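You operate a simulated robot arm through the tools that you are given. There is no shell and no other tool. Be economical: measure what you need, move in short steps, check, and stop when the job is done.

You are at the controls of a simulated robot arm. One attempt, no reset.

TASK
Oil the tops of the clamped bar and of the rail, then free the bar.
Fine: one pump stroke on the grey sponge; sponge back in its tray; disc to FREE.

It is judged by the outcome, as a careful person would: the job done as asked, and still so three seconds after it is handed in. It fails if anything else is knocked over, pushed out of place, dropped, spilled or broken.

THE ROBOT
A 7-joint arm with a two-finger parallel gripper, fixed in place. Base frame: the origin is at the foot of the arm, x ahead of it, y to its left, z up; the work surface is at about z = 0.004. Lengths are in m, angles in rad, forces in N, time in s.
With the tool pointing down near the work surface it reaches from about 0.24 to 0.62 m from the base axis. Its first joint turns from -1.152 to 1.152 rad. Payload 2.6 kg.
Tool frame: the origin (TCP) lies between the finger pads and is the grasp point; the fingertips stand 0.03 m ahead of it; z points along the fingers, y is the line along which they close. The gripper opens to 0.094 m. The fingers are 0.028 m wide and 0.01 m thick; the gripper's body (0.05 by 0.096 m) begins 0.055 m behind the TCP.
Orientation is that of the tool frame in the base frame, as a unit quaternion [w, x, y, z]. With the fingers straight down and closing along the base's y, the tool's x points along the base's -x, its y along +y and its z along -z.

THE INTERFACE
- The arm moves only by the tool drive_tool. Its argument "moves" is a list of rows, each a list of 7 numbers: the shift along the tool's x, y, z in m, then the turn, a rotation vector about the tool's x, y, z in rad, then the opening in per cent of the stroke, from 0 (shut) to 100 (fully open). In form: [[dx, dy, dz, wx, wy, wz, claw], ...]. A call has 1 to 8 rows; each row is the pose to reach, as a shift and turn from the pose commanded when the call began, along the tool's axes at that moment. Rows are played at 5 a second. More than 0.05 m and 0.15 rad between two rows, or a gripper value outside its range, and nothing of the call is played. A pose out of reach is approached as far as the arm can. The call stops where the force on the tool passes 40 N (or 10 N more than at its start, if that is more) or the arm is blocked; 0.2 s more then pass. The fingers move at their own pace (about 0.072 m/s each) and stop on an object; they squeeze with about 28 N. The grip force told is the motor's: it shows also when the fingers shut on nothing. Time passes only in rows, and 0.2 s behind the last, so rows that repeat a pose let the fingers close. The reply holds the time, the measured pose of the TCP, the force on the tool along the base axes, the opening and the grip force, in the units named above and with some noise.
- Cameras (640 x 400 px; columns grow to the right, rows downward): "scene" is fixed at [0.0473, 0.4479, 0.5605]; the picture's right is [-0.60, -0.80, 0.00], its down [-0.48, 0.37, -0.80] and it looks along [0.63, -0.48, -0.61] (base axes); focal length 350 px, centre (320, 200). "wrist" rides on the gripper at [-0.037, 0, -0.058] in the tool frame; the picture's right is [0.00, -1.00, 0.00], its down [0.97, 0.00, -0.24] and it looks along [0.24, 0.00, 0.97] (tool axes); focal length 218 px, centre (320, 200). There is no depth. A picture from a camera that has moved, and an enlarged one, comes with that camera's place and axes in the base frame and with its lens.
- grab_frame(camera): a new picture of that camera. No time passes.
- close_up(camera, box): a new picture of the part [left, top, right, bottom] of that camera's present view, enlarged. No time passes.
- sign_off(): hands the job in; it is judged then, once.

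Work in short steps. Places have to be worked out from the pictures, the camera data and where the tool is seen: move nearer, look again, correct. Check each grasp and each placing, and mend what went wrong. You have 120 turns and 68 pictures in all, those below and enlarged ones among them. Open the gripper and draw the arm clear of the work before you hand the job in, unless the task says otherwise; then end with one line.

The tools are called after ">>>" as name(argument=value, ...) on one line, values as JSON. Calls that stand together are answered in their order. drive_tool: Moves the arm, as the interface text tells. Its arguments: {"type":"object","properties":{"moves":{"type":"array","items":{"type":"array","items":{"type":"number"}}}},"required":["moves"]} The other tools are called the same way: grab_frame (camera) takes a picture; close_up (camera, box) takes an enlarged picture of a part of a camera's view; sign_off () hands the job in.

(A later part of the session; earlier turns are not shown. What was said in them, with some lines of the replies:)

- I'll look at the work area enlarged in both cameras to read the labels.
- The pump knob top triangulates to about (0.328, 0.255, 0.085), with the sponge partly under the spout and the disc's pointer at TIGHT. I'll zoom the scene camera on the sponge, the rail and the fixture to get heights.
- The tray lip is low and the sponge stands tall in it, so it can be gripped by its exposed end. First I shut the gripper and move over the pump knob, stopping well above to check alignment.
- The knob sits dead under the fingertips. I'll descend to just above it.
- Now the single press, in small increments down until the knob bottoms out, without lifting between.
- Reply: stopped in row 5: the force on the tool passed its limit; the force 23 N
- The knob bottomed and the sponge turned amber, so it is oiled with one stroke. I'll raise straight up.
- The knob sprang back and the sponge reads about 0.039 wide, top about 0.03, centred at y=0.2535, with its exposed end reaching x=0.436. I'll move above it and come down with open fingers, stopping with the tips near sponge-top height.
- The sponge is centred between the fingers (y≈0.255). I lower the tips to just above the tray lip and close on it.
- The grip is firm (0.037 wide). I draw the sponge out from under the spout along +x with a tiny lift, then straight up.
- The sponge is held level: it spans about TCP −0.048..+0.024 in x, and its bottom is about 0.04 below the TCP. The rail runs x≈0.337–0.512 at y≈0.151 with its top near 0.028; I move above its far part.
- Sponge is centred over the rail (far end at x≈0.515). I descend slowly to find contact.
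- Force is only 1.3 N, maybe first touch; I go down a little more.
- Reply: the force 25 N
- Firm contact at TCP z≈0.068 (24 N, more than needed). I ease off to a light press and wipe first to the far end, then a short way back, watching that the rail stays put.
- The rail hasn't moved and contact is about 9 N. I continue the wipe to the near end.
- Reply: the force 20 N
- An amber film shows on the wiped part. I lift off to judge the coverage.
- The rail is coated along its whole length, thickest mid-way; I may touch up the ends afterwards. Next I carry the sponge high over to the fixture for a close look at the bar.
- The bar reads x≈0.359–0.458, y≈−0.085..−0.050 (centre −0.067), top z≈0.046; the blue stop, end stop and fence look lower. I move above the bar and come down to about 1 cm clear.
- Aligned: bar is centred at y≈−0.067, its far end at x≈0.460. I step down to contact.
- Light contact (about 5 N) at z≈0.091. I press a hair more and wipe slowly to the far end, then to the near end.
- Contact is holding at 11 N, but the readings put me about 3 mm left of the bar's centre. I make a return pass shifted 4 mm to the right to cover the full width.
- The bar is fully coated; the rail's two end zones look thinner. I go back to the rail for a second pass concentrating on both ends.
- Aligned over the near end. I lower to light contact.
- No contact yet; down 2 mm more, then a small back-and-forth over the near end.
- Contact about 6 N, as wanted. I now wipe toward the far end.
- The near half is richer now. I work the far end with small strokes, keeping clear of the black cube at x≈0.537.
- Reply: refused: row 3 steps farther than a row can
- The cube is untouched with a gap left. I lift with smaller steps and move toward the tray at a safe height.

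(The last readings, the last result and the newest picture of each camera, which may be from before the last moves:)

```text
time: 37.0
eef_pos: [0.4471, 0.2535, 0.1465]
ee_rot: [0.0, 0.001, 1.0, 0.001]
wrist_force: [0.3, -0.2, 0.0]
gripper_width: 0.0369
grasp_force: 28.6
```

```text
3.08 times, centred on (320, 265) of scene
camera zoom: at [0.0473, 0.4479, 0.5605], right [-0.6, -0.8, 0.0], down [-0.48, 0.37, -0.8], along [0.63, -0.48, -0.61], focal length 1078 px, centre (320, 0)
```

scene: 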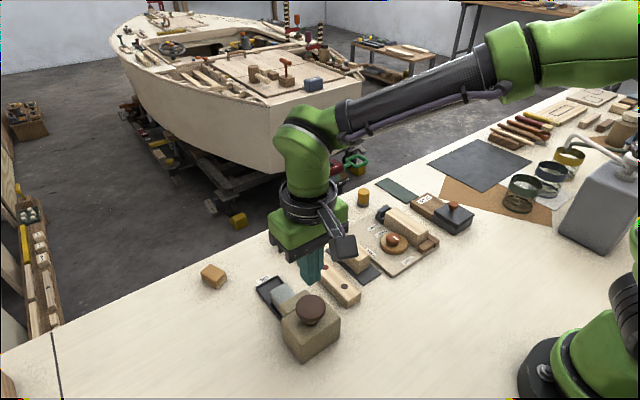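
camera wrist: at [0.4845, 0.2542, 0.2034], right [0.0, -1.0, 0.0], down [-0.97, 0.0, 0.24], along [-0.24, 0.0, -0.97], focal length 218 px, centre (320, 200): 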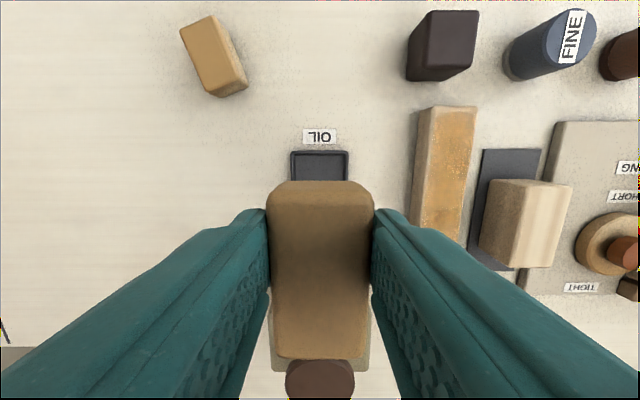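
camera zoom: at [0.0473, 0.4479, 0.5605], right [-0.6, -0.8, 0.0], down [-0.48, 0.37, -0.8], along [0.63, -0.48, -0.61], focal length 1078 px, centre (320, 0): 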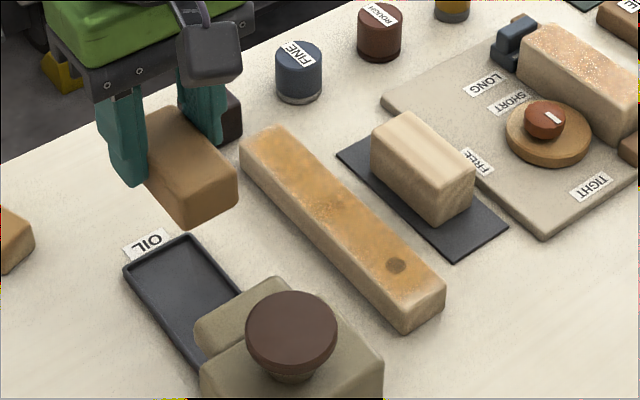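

The rail now looks coated. I'll check its near end enlarged before putting the sponge away.

>>> close_up(camera="scene", box=[300, 235, 390, 310])

```text
5.33 times, centred on (345, 272) of scene
camera zoom: at [0.0473, 0.4479, 0.5605], right [-0.6, -0.8, 0.0], down [-0.48, 0.37, -0.8], along [0.63, -0.48, -0.61], focal length 1869 px, centre (187, -187)
```

zoom: 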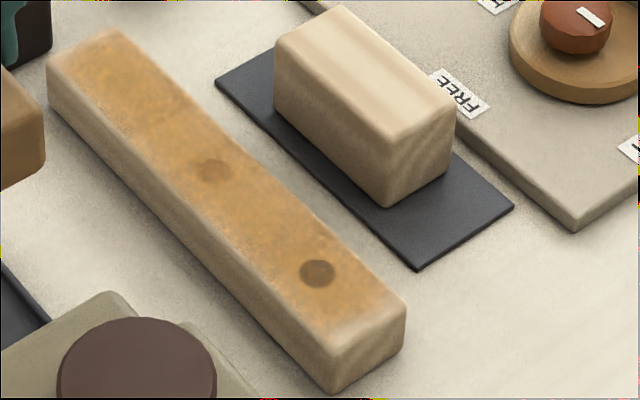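

The last centimetre at the near end is still thin, so I go back for one more touch there.

>>> drive_tool(moves=[[0, -0.04, 0, 0, 0, 0, 20], [0.01, -0.08, 0, 0, 0, 0, 20], [0.04, -0.1025, 0, 0, 0, 0, 20], [0.075, -0.1025, 0.02, 0, 0, 0, 20], [0.075, -0.1025, 0.06, 0, 0, 0, 20], [0.075, -0.1025, 0.074, 0, 0, 0, 20], [0.075, -0.1025, 0.077, 0, 0, 0, 20]])

```text
time: 38.6
eef_pos: [0.3718, 0.1517, 0.0695]
ee_rot: [0.002, 0.002, 1.0, 0.0]
wrist_force: [0.7, -0.6, -0.4]
gripper_width: 0.0369
grasp_force: 27.6
```

Just above contact; I press lightly and stroke over the near end, with the sponge centre reaching close to the edge.

>>> drive_tool(moves=[[0, 0, 0.0024, 0, 0, 0, 20], [0.006, 0, 0.0028, 0, 0, 0, 20], [0.012, 0, 0.0028, 0, 0, 0, 20], [0.018, 0, 0.0028, 0, 0, 0, 20], [0.018, 0, 0.0028, 0, 0, 0, 20], [0.01, 0, 0.0028, 0, 0, 0, 20], [0.018, 0, 0.0028, 0, 0, 0, 20], [0.018, 0, 0.0028, 0, 0, 0, 20]])

>>> drive_tool(moves=[[0, 0, -0.02, 0, 0, 0, 20], [0, 0, -0.05, 0, 0, 0, 20], [-0.02, 0, -0.08, 0, 0, 0, 20], [-0.06, 0, -0.08, 0, 0, 0, 20], [-0.093, 0.025, -0.08, 0, 0, 0, 20], [-0.093, 0.065, -0.08, 0, 0, 0, 20], [-0.093, 0.1025, -0.08, 0, 0, 0, 20], [-0.093, 0.1025, -0.08, 0, 0, 0, 20]])

>>> close_up(camera="scene", box=[240, 200, 400, 330])

>>> grab_frame(camera="wrist")

```text
time: 40.4
eef_pos: [0.3522, 0.1513, 0.065]
ee_rot: [0.001, 0.002, 1.0, 0.001]
wrist_force: [2.1, -1.5, 6.5]
gripper_width: 0.0367
grasp_force: 28.5
```

```text
time: 42.2
eef_pos: [0.4493, 0.2502, 0.1477]
ee_rot: [0.001, 0.002, 1.0, 0.001]
wrist_force: [-0.5, 0.2, -0.1]
gripper_width: 0.0369
grasp_force: 28.7
```

```text
3.08 times, centred on (320, 265) of scene
camera zoom: at [0.0473, 0.4479, 0.5605], right [-0.6, -0.8, 0.0], down [-0.48, 0.37, -0.8], along [0.63, -0.48, -0.61], focal length 1078 px, centre (320, 0)
```

zoom: 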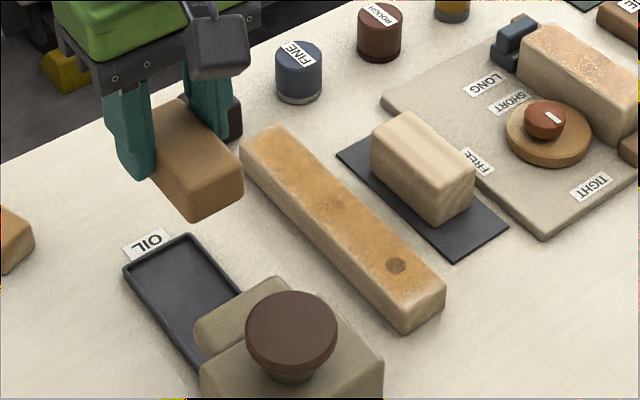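

```text
24 pictures are left
camera wrist: at [0.4863, 0.2489, 0.2036], right [0.0, -1.0, 0.0], down [-0.97, 0.0, 0.24], along [-0.24, 0.0, -0.97], focal length 218 px, centre (320, 200)
```

wrist: 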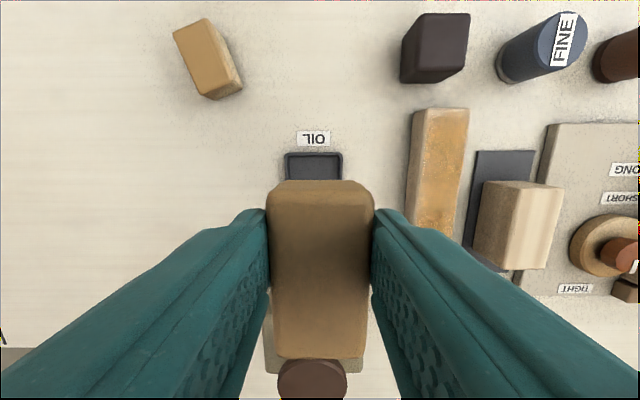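

The oiling is done. Now I lower the sponge over the exposed part of the tray (tray centre y≈0.254), pausing to check alignment.

>>> drive_tool(moves=[[0.006, 0.004, 0.03, 0, 0, 0, 20], [0.006, 0.004, 0.06, 0, 0, 0, 20], [0.006, 0.004, 0.08, 0, 0, 0, 20], [0.006, 0.004, 0.08, 0, 0, 0, 20]])

>>> grab_frame(camera="wrist")

>>> close_up(camera="scene", box=[240, 230, 360, 330])

```text
time: 43.2
eef_pos: [0.4445, 0.2582, 0.0652]
ee_rot: [0.001, 0.002, 1.0, 0.001]
wrist_force: [-0.1, 0.4, -0.1]
gripper_width: 0.0365
grasp_force: 27.8
```

```text
23 pictures are left
camera wrist: at [0.4809, 0.2575, 0.1222], right [0.0, -1.0, 0.0], down [-0.97, 0.0, 0.24], along [-0.24, 0.0, -0.97], focal length 218 px, centre (320, 200)
```

wrist: 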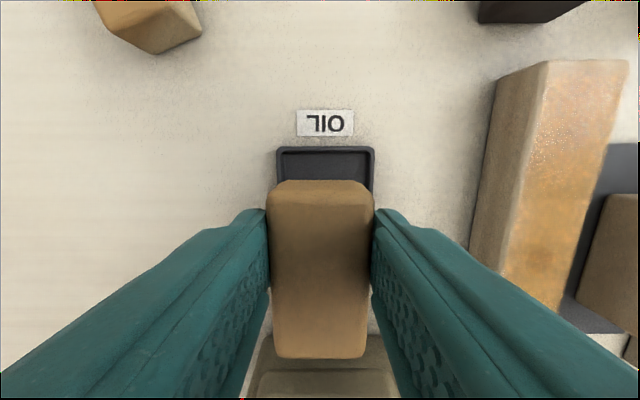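

```text
4.00 times, centred on (300, 280) of scene
camera zoom: at [0.0473, 0.4479, 0.5605], right [-0.6, -0.8, 0.0], down [-0.48, 0.37, -0.8], along [0.63, -0.48, -0.61], focal length 1402 px, centre (400, -120)
```

zoom: 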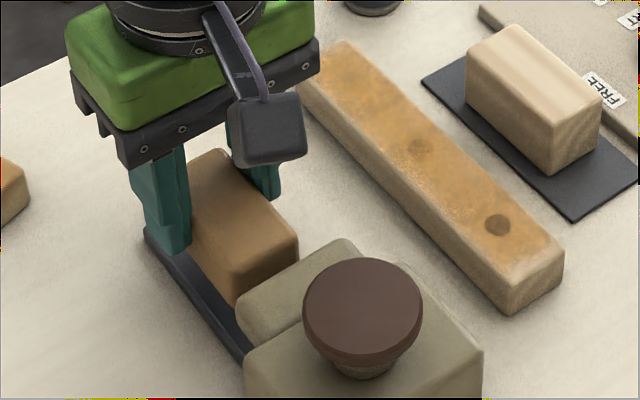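

The tray centre lies 2.5 mm to the right of the sponge. I correct and lower to about 2 mm above the tray floor.

>>> drive_tool(moves=[[0, -0.0025, 0, 0, 0, 0, 20], [0, -0.0025, 0.006, 0, 0, 0, 20], [0, -0.0025, 0.012, 0, 0, 0, 20], [0, -0.0025, 0.016, 0, 0, 0, 20], [0, -0.0025, 0.016, 0, 0, 0, 20]])

>>> grab_frame(camera="wrist")

```text
time: 44.4
eef_pos: [0.4413, 0.2553, 0.0512]
ee_rot: [0.0, 0.001, 1.0, 0.0]
wrist_force: [0.2, 0.0, -0.2]
gripper_width: 0.0369
grasp_force: 28.1
```

```text
21 pictures are left
camera wrist: at [0.479, 0.2551, 0.1077], right [0.0, -1.0, 0.0], down [-0.97, 0.0, 0.24], along [-0.24, 0.0, -0.97], focal length 218 px, centre (320, 200)
```

wrist: 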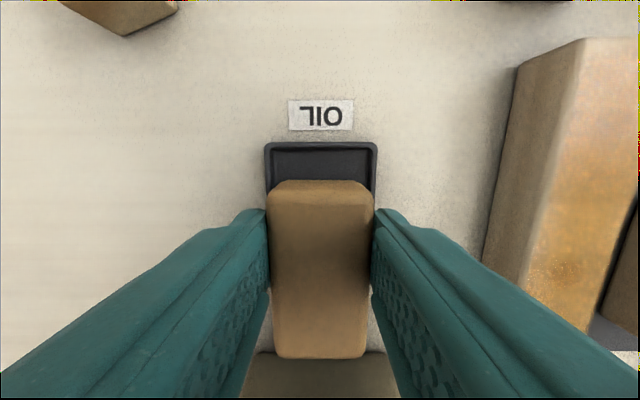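

Centred in the tray. I lower a bit more and slide the sponge back under the spout to its original place.

>>> drive_tool(moves=[[0, 0, 0.0025, 0, 0, 0, 20], [0.008, 0, 0.0025, 0, 0, 0, 20], [0.017, 0, 0.0025, 0, 0, 0, 20], [0.025, 0, 0.0025, 0, 0, 0, 20], [0.025, 0, 0.004, 0, 0, 0, 20], [0.025, 0, 0.004, 0, 0, 0, 20]])

>>> close_up(camera="scene", box=[240, 230, 360, 330])

```text
time: 45.8
eef_pos: [0.4161, 0.2535, 0.0467]
ee_rot: [0.001, 0.001, 1.0, 0.001]
wrist_force: [-0.1, 0.5, -0.2]
gripper_width: 0.0369
grasp_force: 28.0
```

```text
4.00 times, centred on (300, 280) of scene
camera zoom: at [0.0473, 0.4479, 0.5605], right [-0.6, -0.8, 0.0], down [-0.48, 0.37, -0.8], along [0.63, -0.48, -0.61], focal length 1402 px, centre (400, -120)
```

zoom: 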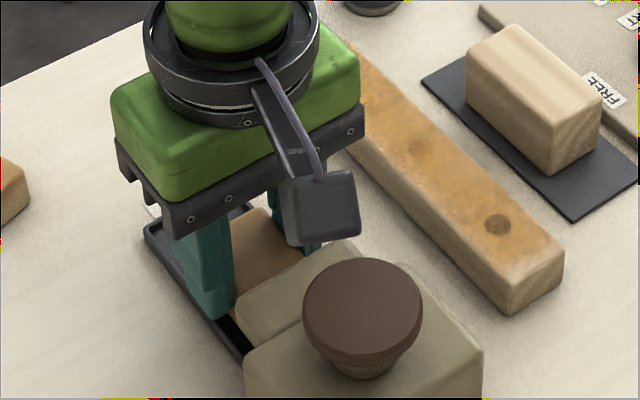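

It is back at the grasp pose. I open and rise straight up.

>>> drive_tool(moves=[[0, 0, 0, 0, 0, 0, 60], [0, 0, 0, 0, 0, 0, 90], [0, 0, 0, 0, 0, 0, 100], [0, 0, 0, 0, 0, 0, 100], [0, 0, -0.04, 0, 0, 0, 100], [0, 0, -0.08, 0, 0, 0, 100], [0, 0, -0.12, 0, 0, 0, 100], [0, 0, -0.15, 0, 0, 0, 100]])

>>> grab_frame(camera="wrist")

```text
time: 47.6
eef_pos: [0.4164, 0.2583, 0.1981]
ee_rot: [0.002, 0.0, 1.0, 0.001]
wrist_force: [-0.2, -1.0, -0.1]
gripper_width: 0.094
grasp_force: 0.0
```

```text
19 pictures are left
camera wrist: at [0.4539, 0.2576, 0.2554], right [0.0, -1.0, 0.0], down [-0.97, 0.0, 0.24], along [-0.24, 0.0, -0.97], focal length 218 px, centre (320, 200)
```

wrist: 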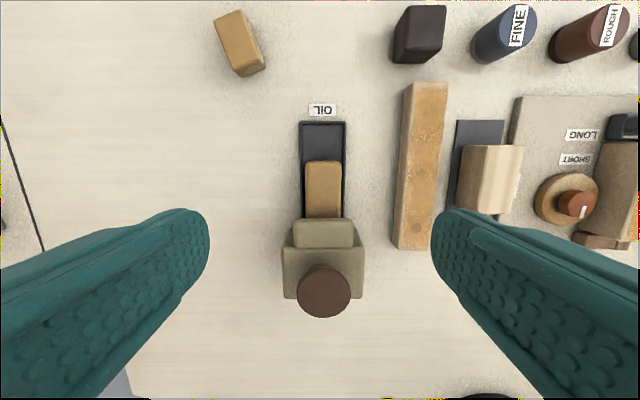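

The sponge is seated back in its tray. Now I go over to the disc for a close view of the knob.

>>> drive_tool(moves=[[0, -0.045, 0, 0, 0, 0, 100], [0.01, -0.09, 0, 0, 0, 0, 100], [0.02, -0.135, 0, 0, 0, 0, 100], [0.026, -0.18, 0, 0, 0, 0, 100], [0.026, -0.225, 0, 0, 0, 0, 100], [0.026, -0.265, 0.02, 0, 0, 0, 100], [0.026, -0.273, 0.05, 0, 0, 0, 100], [0.026, -0.273, 0.05, 0, 0, 0, 100]])

>>> grab_frame(camera="wrist")

```text
time: 49.4
eef_pos: [0.3866, -0.0166, 0.1463]
ee_rot: [0.001, 0.001, 1.0, 0.001]
wrist_force: [0.2, -0.1, 0.6]
gripper_width: 0.0936
grasp_force: 0.0
```

```text
18 pictures are left
camera wrist: at [0.424, -0.018, 0.2032], right [0.0, -1.0, 0.0], down [-0.97, 0.0, 0.24], along [-0.24, 0.0, -0.97], focal length 218 px, centre (320, 200)
```

wrist: 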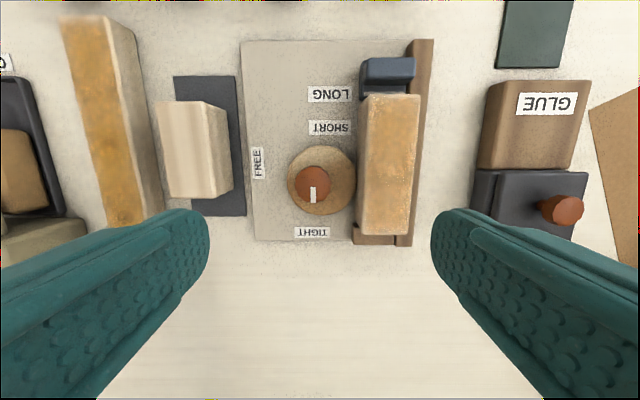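

The knob's pivot is at about (0.396, −0.013), with the disc set off-centre toward the bar as a cam. TIGHT lies straight toward the base and FREE about 105° clockwise from above, so I pre-turn the tool counter-clockwise by 0.9 rad, keeping the fingers clear of the bar throughout the turn.

>>> drive_tool(moves=[[-0.004, 0.002, 0, 0, 0, -0.15, 80], [-0.0095, 0.004, 0, 0, 0, -0.3, 60], [-0.0095, 0.004, 0, 0, 0, -0.45, 50], [-0.0095, 0.004, 0, 0, 0, -0.6, 50], [-0.0095, 0.004, 0, 0, 0, -0.75, 50], [-0.0095, 0.004, 0, 0, 0, -0.9, 50], [-0.0095, 0.004, 0, 0, 0, -0.9, 50]])

>>> grab_frame(camera="wrist")

```text
time: 51.0
eef_pos: [0.3988, -0.0137, 0.1453]
ee_rot: [0.002, -0.435, 0.901, -0.001]
wrist_force: [0.1, -0.2, 0.0]
gripper_width: 0.0469
grasp_force: 0.1
```

```text
17 pictures are left
camera wrist: at [0.4211, 0.0154, 0.2021], right [0.78, -0.62, 0.0], down [-0.6, -0.76, 0.24], along [-0.15, -0.19, -0.97], focal length 218 px, centre (320, 200)
```

wrist: 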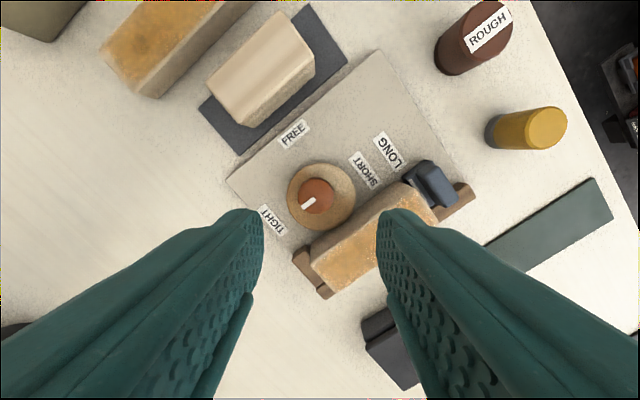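

The knob lies at about (0.3965, −0.0115), so I correct 2 mm and come down to just above it.

>>> drive_tool(moves=[[-0.0006, 0.0024, 0.03, 0, 0, 0, 50], [-0.0006, 0.0024, 0.058, 0, 0, 0, 50], [-0.0006, 0.0024, 0.058, 0, 0, 0, 50]])

>>> grab_frame(camera="wrist")

>>> close_up(camera="scene", box=[340, 190, 460, 280])

```text
time: 51.8
eef_pos: [0.3962, -0.0128, 0.0892]
ee_rot: [0.002, -0.434, 0.901, 0.001]
wrist_force: [0.9, -0.4, -0.1]
gripper_width: 0.0468
grasp_force: 0.1
```

```text
16 pictures are left
camera wrist: at [0.4193, 0.016, 0.1458], right [0.78, -0.62, 0.0], down [-0.61, -0.76, 0.24], along [-0.15, -0.19, -0.97], focal length 218 px, centre (320, 200)
```

wrist: 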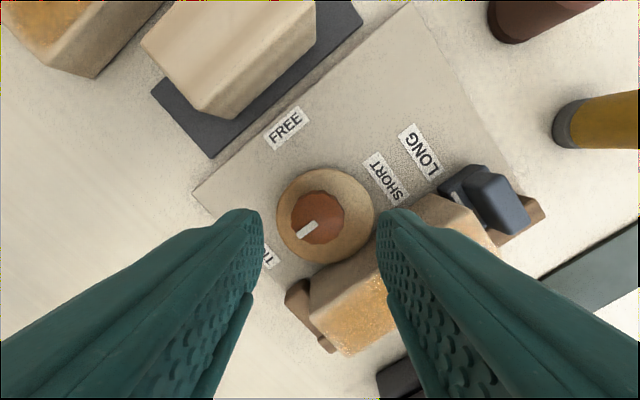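

```text
4.44 times, centred on (400, 235) of scene
camera zoom: at [0.0473, 0.4479, 0.5605], right [-0.6, -0.8, 0.0], down [-0.48, 0.37, -0.8], along [0.63, -0.48, -0.61], focal length 1558 px, centre (-36, 44)
```

zoom: 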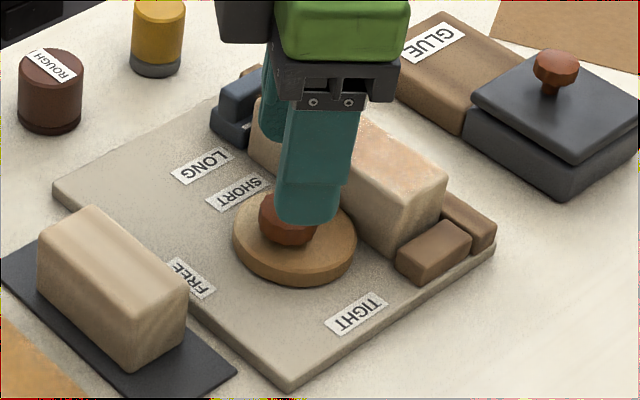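

The knob is centred between the fingers, 2 mm forward. I correct and descend around it.

>>> drive_tool(moves=[[-0.0018, 0, 0.008, 0, 0, 0, 50], [-0.0018, 0, 0.016, 0, 0, 0, 50], [-0.0018, 0, 0.022, 0, 0, 0, 50], [-0.0018, 0, 0.025, 0, 0, 0, 50], [-0.0018, 0, 0.025, 0, 0, 0, 50]])

>>> close_up(camera="scene", box=[340, 190, 460, 280])

```text
time: 53.0
eef_pos: [0.3994, -0.0107, 0.0635]
ee_rot: [0.002, -0.434, 0.901, 0.001]
wrist_force: [-0.2, 0.3, -0.9]
gripper_width: 0.047
grasp_force: 0.1
```

```text
4.44 times, centred on (400, 235) of scene
camera zoom: at [0.0473, 0.4479, 0.5605], right [-0.6, -0.8, 0.0], down [-0.48, 0.37, -0.8], along [0.63, -0.48, -0.61], focal length 1558 px, centre (-36, 44)
```

zoom: 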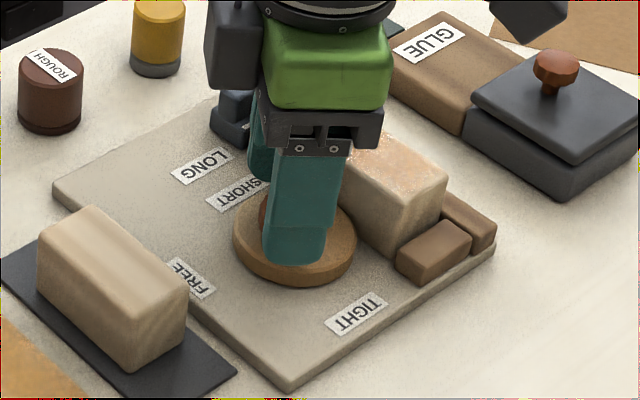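

The fingertips sit beside the knob just above the disc, with no contact force. I close on it.

>>> drive_tool(moves=[[0, 0, 0, 0, 0, 0, 35], [0, 0, 0, 0, 0, 0, 20], [0, 0, 0, 0, 0, 0, 10], [0, 0, 0, 0, 0, 0, 10]])

>>> grab_frame(camera="wrist")

```text
time: 54.0
eef_pos: [0.3964, -0.0099, 0.0633]
ee_rot: [0.001, -0.434, 0.901, 0.001]
wrist_force: [-12.4, 5.9, 5.7]
gripper_width: 0.0271
grasp_force: 45.1
```

```text
13 pictures are left
camera wrist: at [0.4201, 0.0187, 0.1194], right [0.78, -0.62, 0.0], down [-0.61, -0.76, 0.24], along [-0.15, -0.19, -0.97], focal length 218 px, centre (320, 200)
```

wrist: 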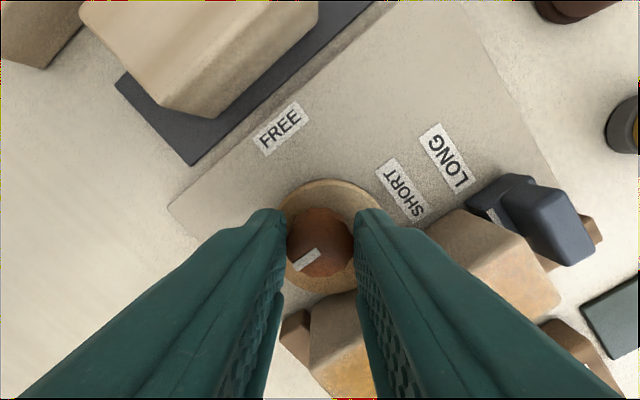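

Gripped at 0.027, with a 13 N side load that says the pivot is about 1 mm toward tool +y. I shift to relieve it and begin turning clockwise.

>>> drive_tool(moves=[[0, 0.0012, 0, 0, 0, 0, 10], [0, 0.0012, 0, 0, 0, 0.1, 10], [0, 0.0012, 0, 0, 0, 0.2, 10], [0, 0.0012, 0, 0, 0, 0.3, 10]])

```text
time: 55.0
eef_pos: [0.3979, -0.0107, 0.063]
ee_rot: [0.003, -0.293, 0.956, -0.001]
wrist_force: [-6.3, -4.9, 13.7]
gripper_width: 0.0274
grasp_force: 44.4
```

It turns freely so far (0.30 rad). I continue in the same sense.

>>> drive_tool(moves=[[0, 0, -0.0005, 0, 0, 0.12, 10], [0, 0, -0.0005, 0, 0, 0.24, 10], [0, 0, -0.0005, 0, 0, 0.36, 10], [0, 0, -0.0005, 0, 0, 0.48, 10], [0, 0, -0.0005, 0, 0, 0.6, 10], [0, 0, -0.0005, 0, 0, 0.72, 10]])

>>> grab_frame(camera="wrist")

```text
time: 56.4
eef_pos: [0.3991, -0.013, 0.0633]
ee_rot: [0.002, 0.044, 0.999, -0.002]
wrist_force: [2.1, -1.1, -1.7]
gripper_width: 0.0271
grasp_force: 45.1
stopped in row 6: the force on the tool passed its limit (the readings are from after the stop); the commanded pose is now the measured one
```

```text
12 pictures are left
camera wrist: at [0.4346, -0.0156, 0.1196], right [-0.09, -1.0, 0.0], down [-0.97, 0.09, 0.24], along [-0.23, 0.02, -0.97], focal length 218 px, centre (320, 200)
```

wrist: 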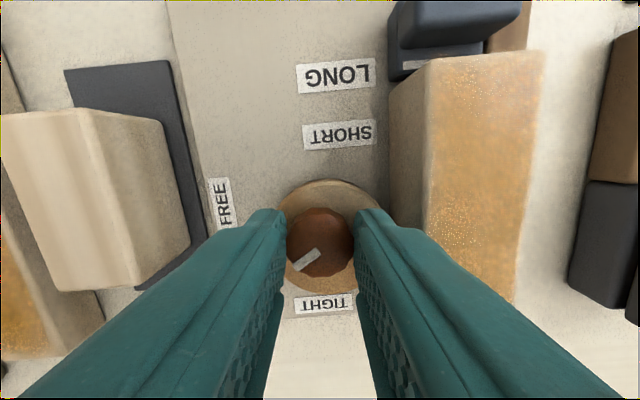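

Turned about 0.98 rad; the stop was a brief side load that has now relaxed, and the disc has backed off the bar. I continue more slowly.

>>> drive_tool(moves=[[0, 0, 0, 0, 0, 0.07, 10], [0, 0, 0, 0, 0, 0.14, 10], [0, 0, 0, 0, 0, 0.21, 10], [0, 0, 0, 0, 0, 0.28, 10], [0, 0, 0, 0, 0, 0.35, 10], [0, 0, 0, 0, 0, 0.42, 10]])

```text
time: 57.8
eef_pos: [0.3988, -0.0139, 0.0622]
ee_rot: [0.002, 0.252, 0.968, -0.003]
wrist_force: [0.9, -14.1, -13.6]
gripper_width: 0.0271
grasp_force: 44.9
```

Now at about 1.41 rad total. I relieve the small side load and finish the remaining turn toward the FREE label.

>>> drive_tool(moves=[[-0.0006, -0.001, 0.0006, 0, 0, 0, 10], [-0.0006, -0.001, 0.0006, 0, 0, 0.07, 10], [-0.0006, -0.001, 0.0006, 0, 0, 0.14, 10], [-0.0006, -0.001, 0.0006, 0, 0, 0.21, 10], [-0.0006, -0.001, 0.0006, 0, 0, 0.28, 10]])

>>> grab_frame(camera="wrist")

```text
time: 59.0
eef_pos: [0.3974, -0.0142, 0.0626]
ee_rot: [0.001, 0.385, 0.923, -0.001]
wrist_force: [-23.5, -8.2, 26.5]
gripper_width: 0.0271
grasp_force: 44.8
```

```text
11 pictures are left
camera wrist: at [0.4231, -0.0406, 0.1195], right [-0.71, -0.7, 0.0], down [-0.68, 0.69, 0.24], along [-0.17, 0.17, -0.97], focal length 218 px, centre (320, 200)
```

wrist: 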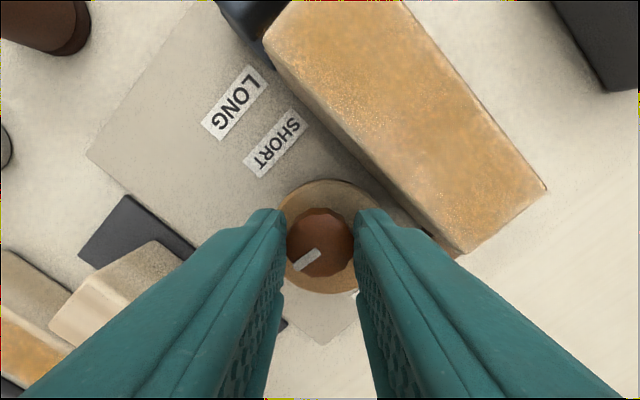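

About 97° turned, and the pointer now faces nearly +y, toward FREE. I release, rise and look from above.

>>> drive_tool(moves=[[0, 0, 0, 0, 0, 0, 25], [0, 0, 0, 0, 0, 0, 42], [0, 0, 0, 0, 0, 0, 42], [0, 0, -0.03, 0, 0, 0, 42], [0, 0, -0.07, 0, 0, 0, 42], [0, 0, -0.1, 0, 0, 0, 42], [0, 0, -0.1, 0, 0, 0, 42]])

>>> grab_frame(camera="wrist")

>>> close_up(camera="scene", box=[340, 190, 460, 280])

```text
time: 60.6
eef_pos: [0.3978, -0.0143, 0.1617]
ee_rot: [0.003, 0.384, 0.923, -0.001]
wrist_force: [1.1, -0.2, 0.2]
gripper_width: 0.0395
grasp_force: 0.1
```

```text
10 pictures are left
camera wrist: at [0.4238, -0.0413, 0.2181], right [-0.71, -0.71, 0.0], down [-0.69, 0.69, 0.23], along [-0.16, 0.17, -0.97], focal length 218 px, centre (320, 200)
```

wrist: 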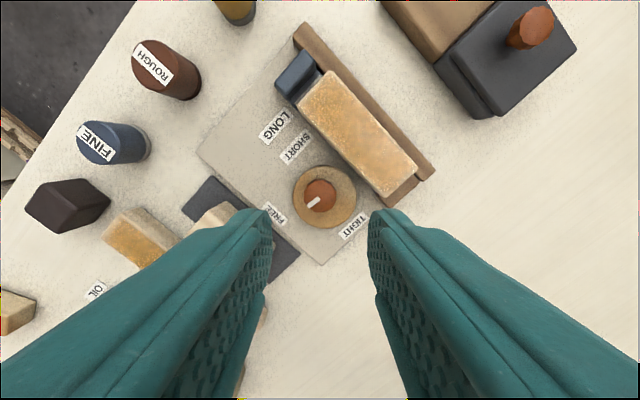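

```text
4.44 times, centred on (400, 235) of scene
camera zoom: at [0.0473, 0.4479, 0.5605], right [-0.6, -0.8, 0.0], down [-0.48, 0.37, -0.8], along [0.63, -0.48, -0.61], focal length 1558 px, centre (-36, 44)
```

zoom: 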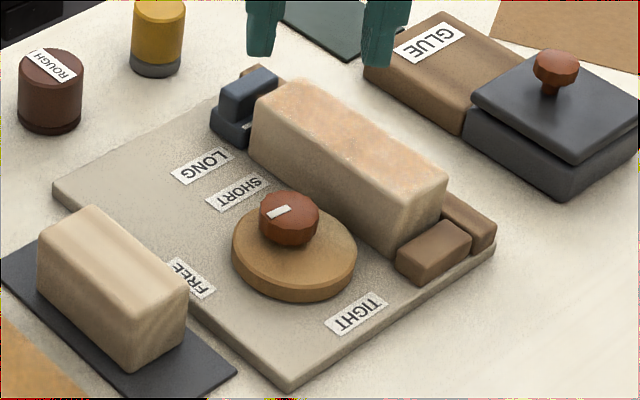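

From above, the pointer is roughly 10° short of the line to the FREE label. The disc is well off the bar and I met no hard stop, so I re-centre, regrip and turn a little more.

>>> drive_tool(moves=[[0.0015, 0.0015, 0.03, 0, 0, 0, 42], [0.0015, 0.0015, 0.07, 0, 0, 0, 42], [0.0015, 0.0015, 0.09, 0, 0, 0, 42], [0.0015, 0.0015, 0.099, 0, 0, 0, 42], [0.0015, 0.0015, 0.099, 0, 0, 0, 42], [0.0015, 0.0015, 0.099, 0, 0, 0, 10], [0.0015, 0.0015, 0.099, 0, 0, 0, 10], [0.0015, 0.0015, 0.099, 0, 0, 0, 10]])

```text
time: 62.4
eef_pos: [0.3969, -0.0142, 0.063]
ee_rot: [0.001, 0.384, 0.923, -0.002]
wrist_force: [-12.9, -11.8, 0.7]
gripper_width: 0.0271
grasp_force: 45.8
```

Regripped. I relieve the side load along tool −y and turn 0.18 rad more.

>>> drive_tool(moves=[[0, -0.0013, 0, 0, 0, 0, 10], [0, -0.0013, 0, 0, 0, 0.06, 10], [0, -0.0013, 0, 0, 0, 0.12, 10], [0, -0.0013, 0, 0, 0, 0.18, 10], [0, -0.0013, 0, 0, 0, 0.18, 10]])

```text
time: 63.5
eef_pos: [0.3958, -0.0142, 0.0617]
ee_rot: [0.003, 0.464, 0.886, -0.003]
wrist_force: [1.7, -0.9, -1.5]
gripper_width: 0.0272
grasp_force: 45.5
stopped in row 5: the force on the tool passed its limit (the readings are from after the stop); the commanded pose is now the measured one
```

The tool turned the full 0.176 rad before stopping. I release, rise and inspect.

>>> drive_tool(moves=[[0, 0, 0, 0, 0, 0, 25], [0, 0, 0, 0, 0, 0, 42], [0, 0, 0, 0, 0, 0, 42], [0, 0, -0.03, 0, 0, 0, 42], [0, 0, -0.07, 0, 0, 0, 42], [0, 0, -0.1, 0, 0, 0, 42], [0, 0, -0.13, 0, 0, 0, 42], [0, 0, -0.13, 0, 0, 0, 42]])

>>> close_up(camera="scene", box=[340, 190, 460, 280])

>>> close_up(camera="wrist", box=[240, 100, 400, 240])

```text
time: 65.2
eef_pos: [0.3959, -0.014, 0.192]
ee_rot: [0.003, 0.464, 0.886, -0.002]
wrist_force: [-0.3, -0.1, -0.1]
gripper_width: 0.0393
grasp_force: 0.1
```

```text
4.44 times, centred on (400, 235) of scene
camera zoom: at [0.0473, 0.4479, 0.5605], right [-0.6, -0.8, 0.0], down [-0.48, 0.37, -0.8], along [0.63, -0.48, -0.61], focal length 1558 px, centre (-36, 44)
```

zoom: 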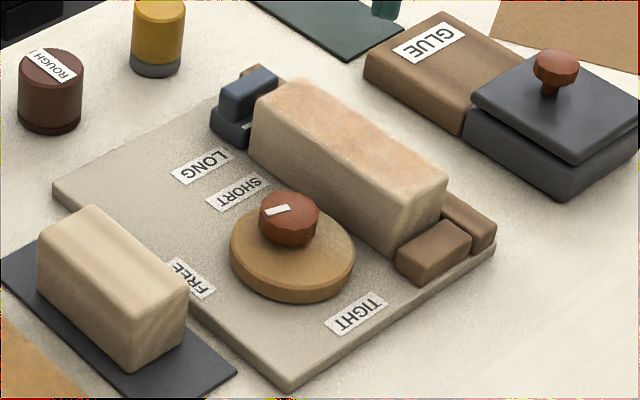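

```text
2.86 times, centred on (320, 170) of wrist
camera zoom: at [0.4176, -0.0441, 0.2488], right [-0.82, -0.57, 0.0], down [-0.55, 0.8, 0.23], along [-0.13, 0.19, -0.97], focal length 624 px, centre (320, 286)
```

zoom: 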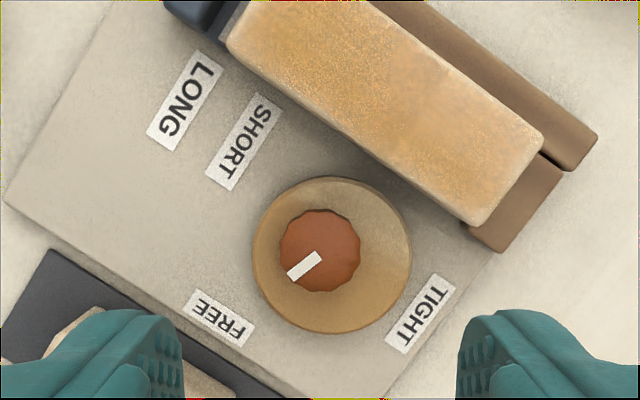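

The pointer now lines up with the FREE label within a few degrees, and the disc stands clear of the bar. I open, raise and draw the arm clear, then check the whole scene.

>>> drive_tool(moves=[[0, 0, -0.03, 0, 0, -0.14, 60], [0, 0, -0.06, 0, 0, -0.28, 100], [0, 0, -0.09, 0, 0, -0.42, 100], [0, 0, -0.12, 0, 0, -0.56, 100], [0, 0, -0.14, 0, 0, -0.7, 100], [0, 0, -0.14, 0, 0, -0.84, 100], [0, 0, -0.14, 0, 0, -0.96, 100]])

>>> grab_frame(camera="scene")

>>> grab_frame(camera="wrist")

```text
time: 66.8
eef_pos: [0.3954, -0.0103, 0.3331]
ee_rot: [0.002, 0.001, 1.0, -0.004]
wrist_force: [-0.1, 0.3, 0.0]
gripper_width: 0.0939
grasp_force: 0.0
```

```text
6 pictures are left
```

scene: 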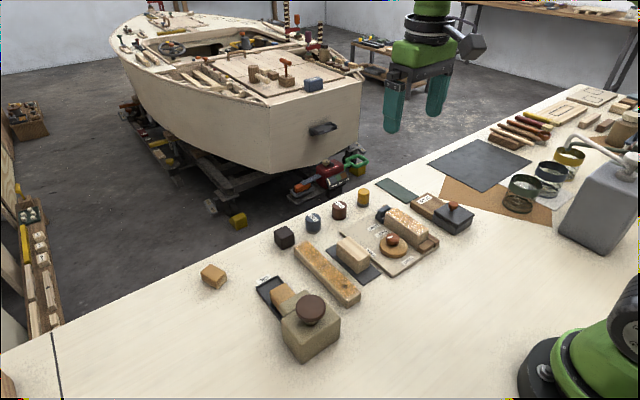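

```text
5 pictures are left
camera wrist: at [0.4324, -0.011, 0.3892], right [0.0, -1.0, 0.01], down [-0.97, 0.0, 0.24], along [-0.24, -0.01, -0.97], focal length 218 px, centre (320, 200)
```

wrist: 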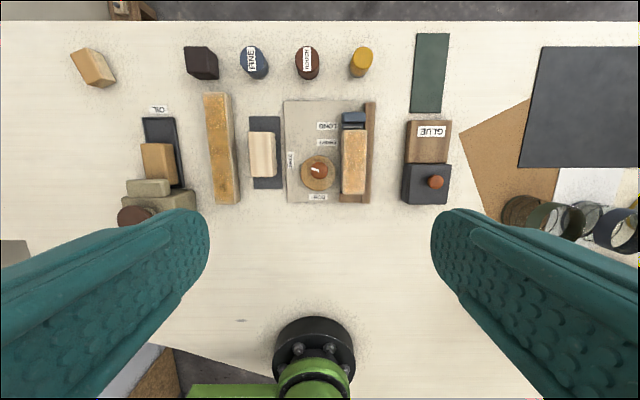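

Everything is in place: both tops are oiled, the sponge is in its tray, the disc is at FREE and the arm is clear. I hand the job in.

>>> sign_off()

```text
The job is handed in.
```

I oiled the tops of the clamped bar and the rail with one pump stroke, put the sponge back in its tray, turned the disc to FREE, and nothing else was disturbed in the final pictures.
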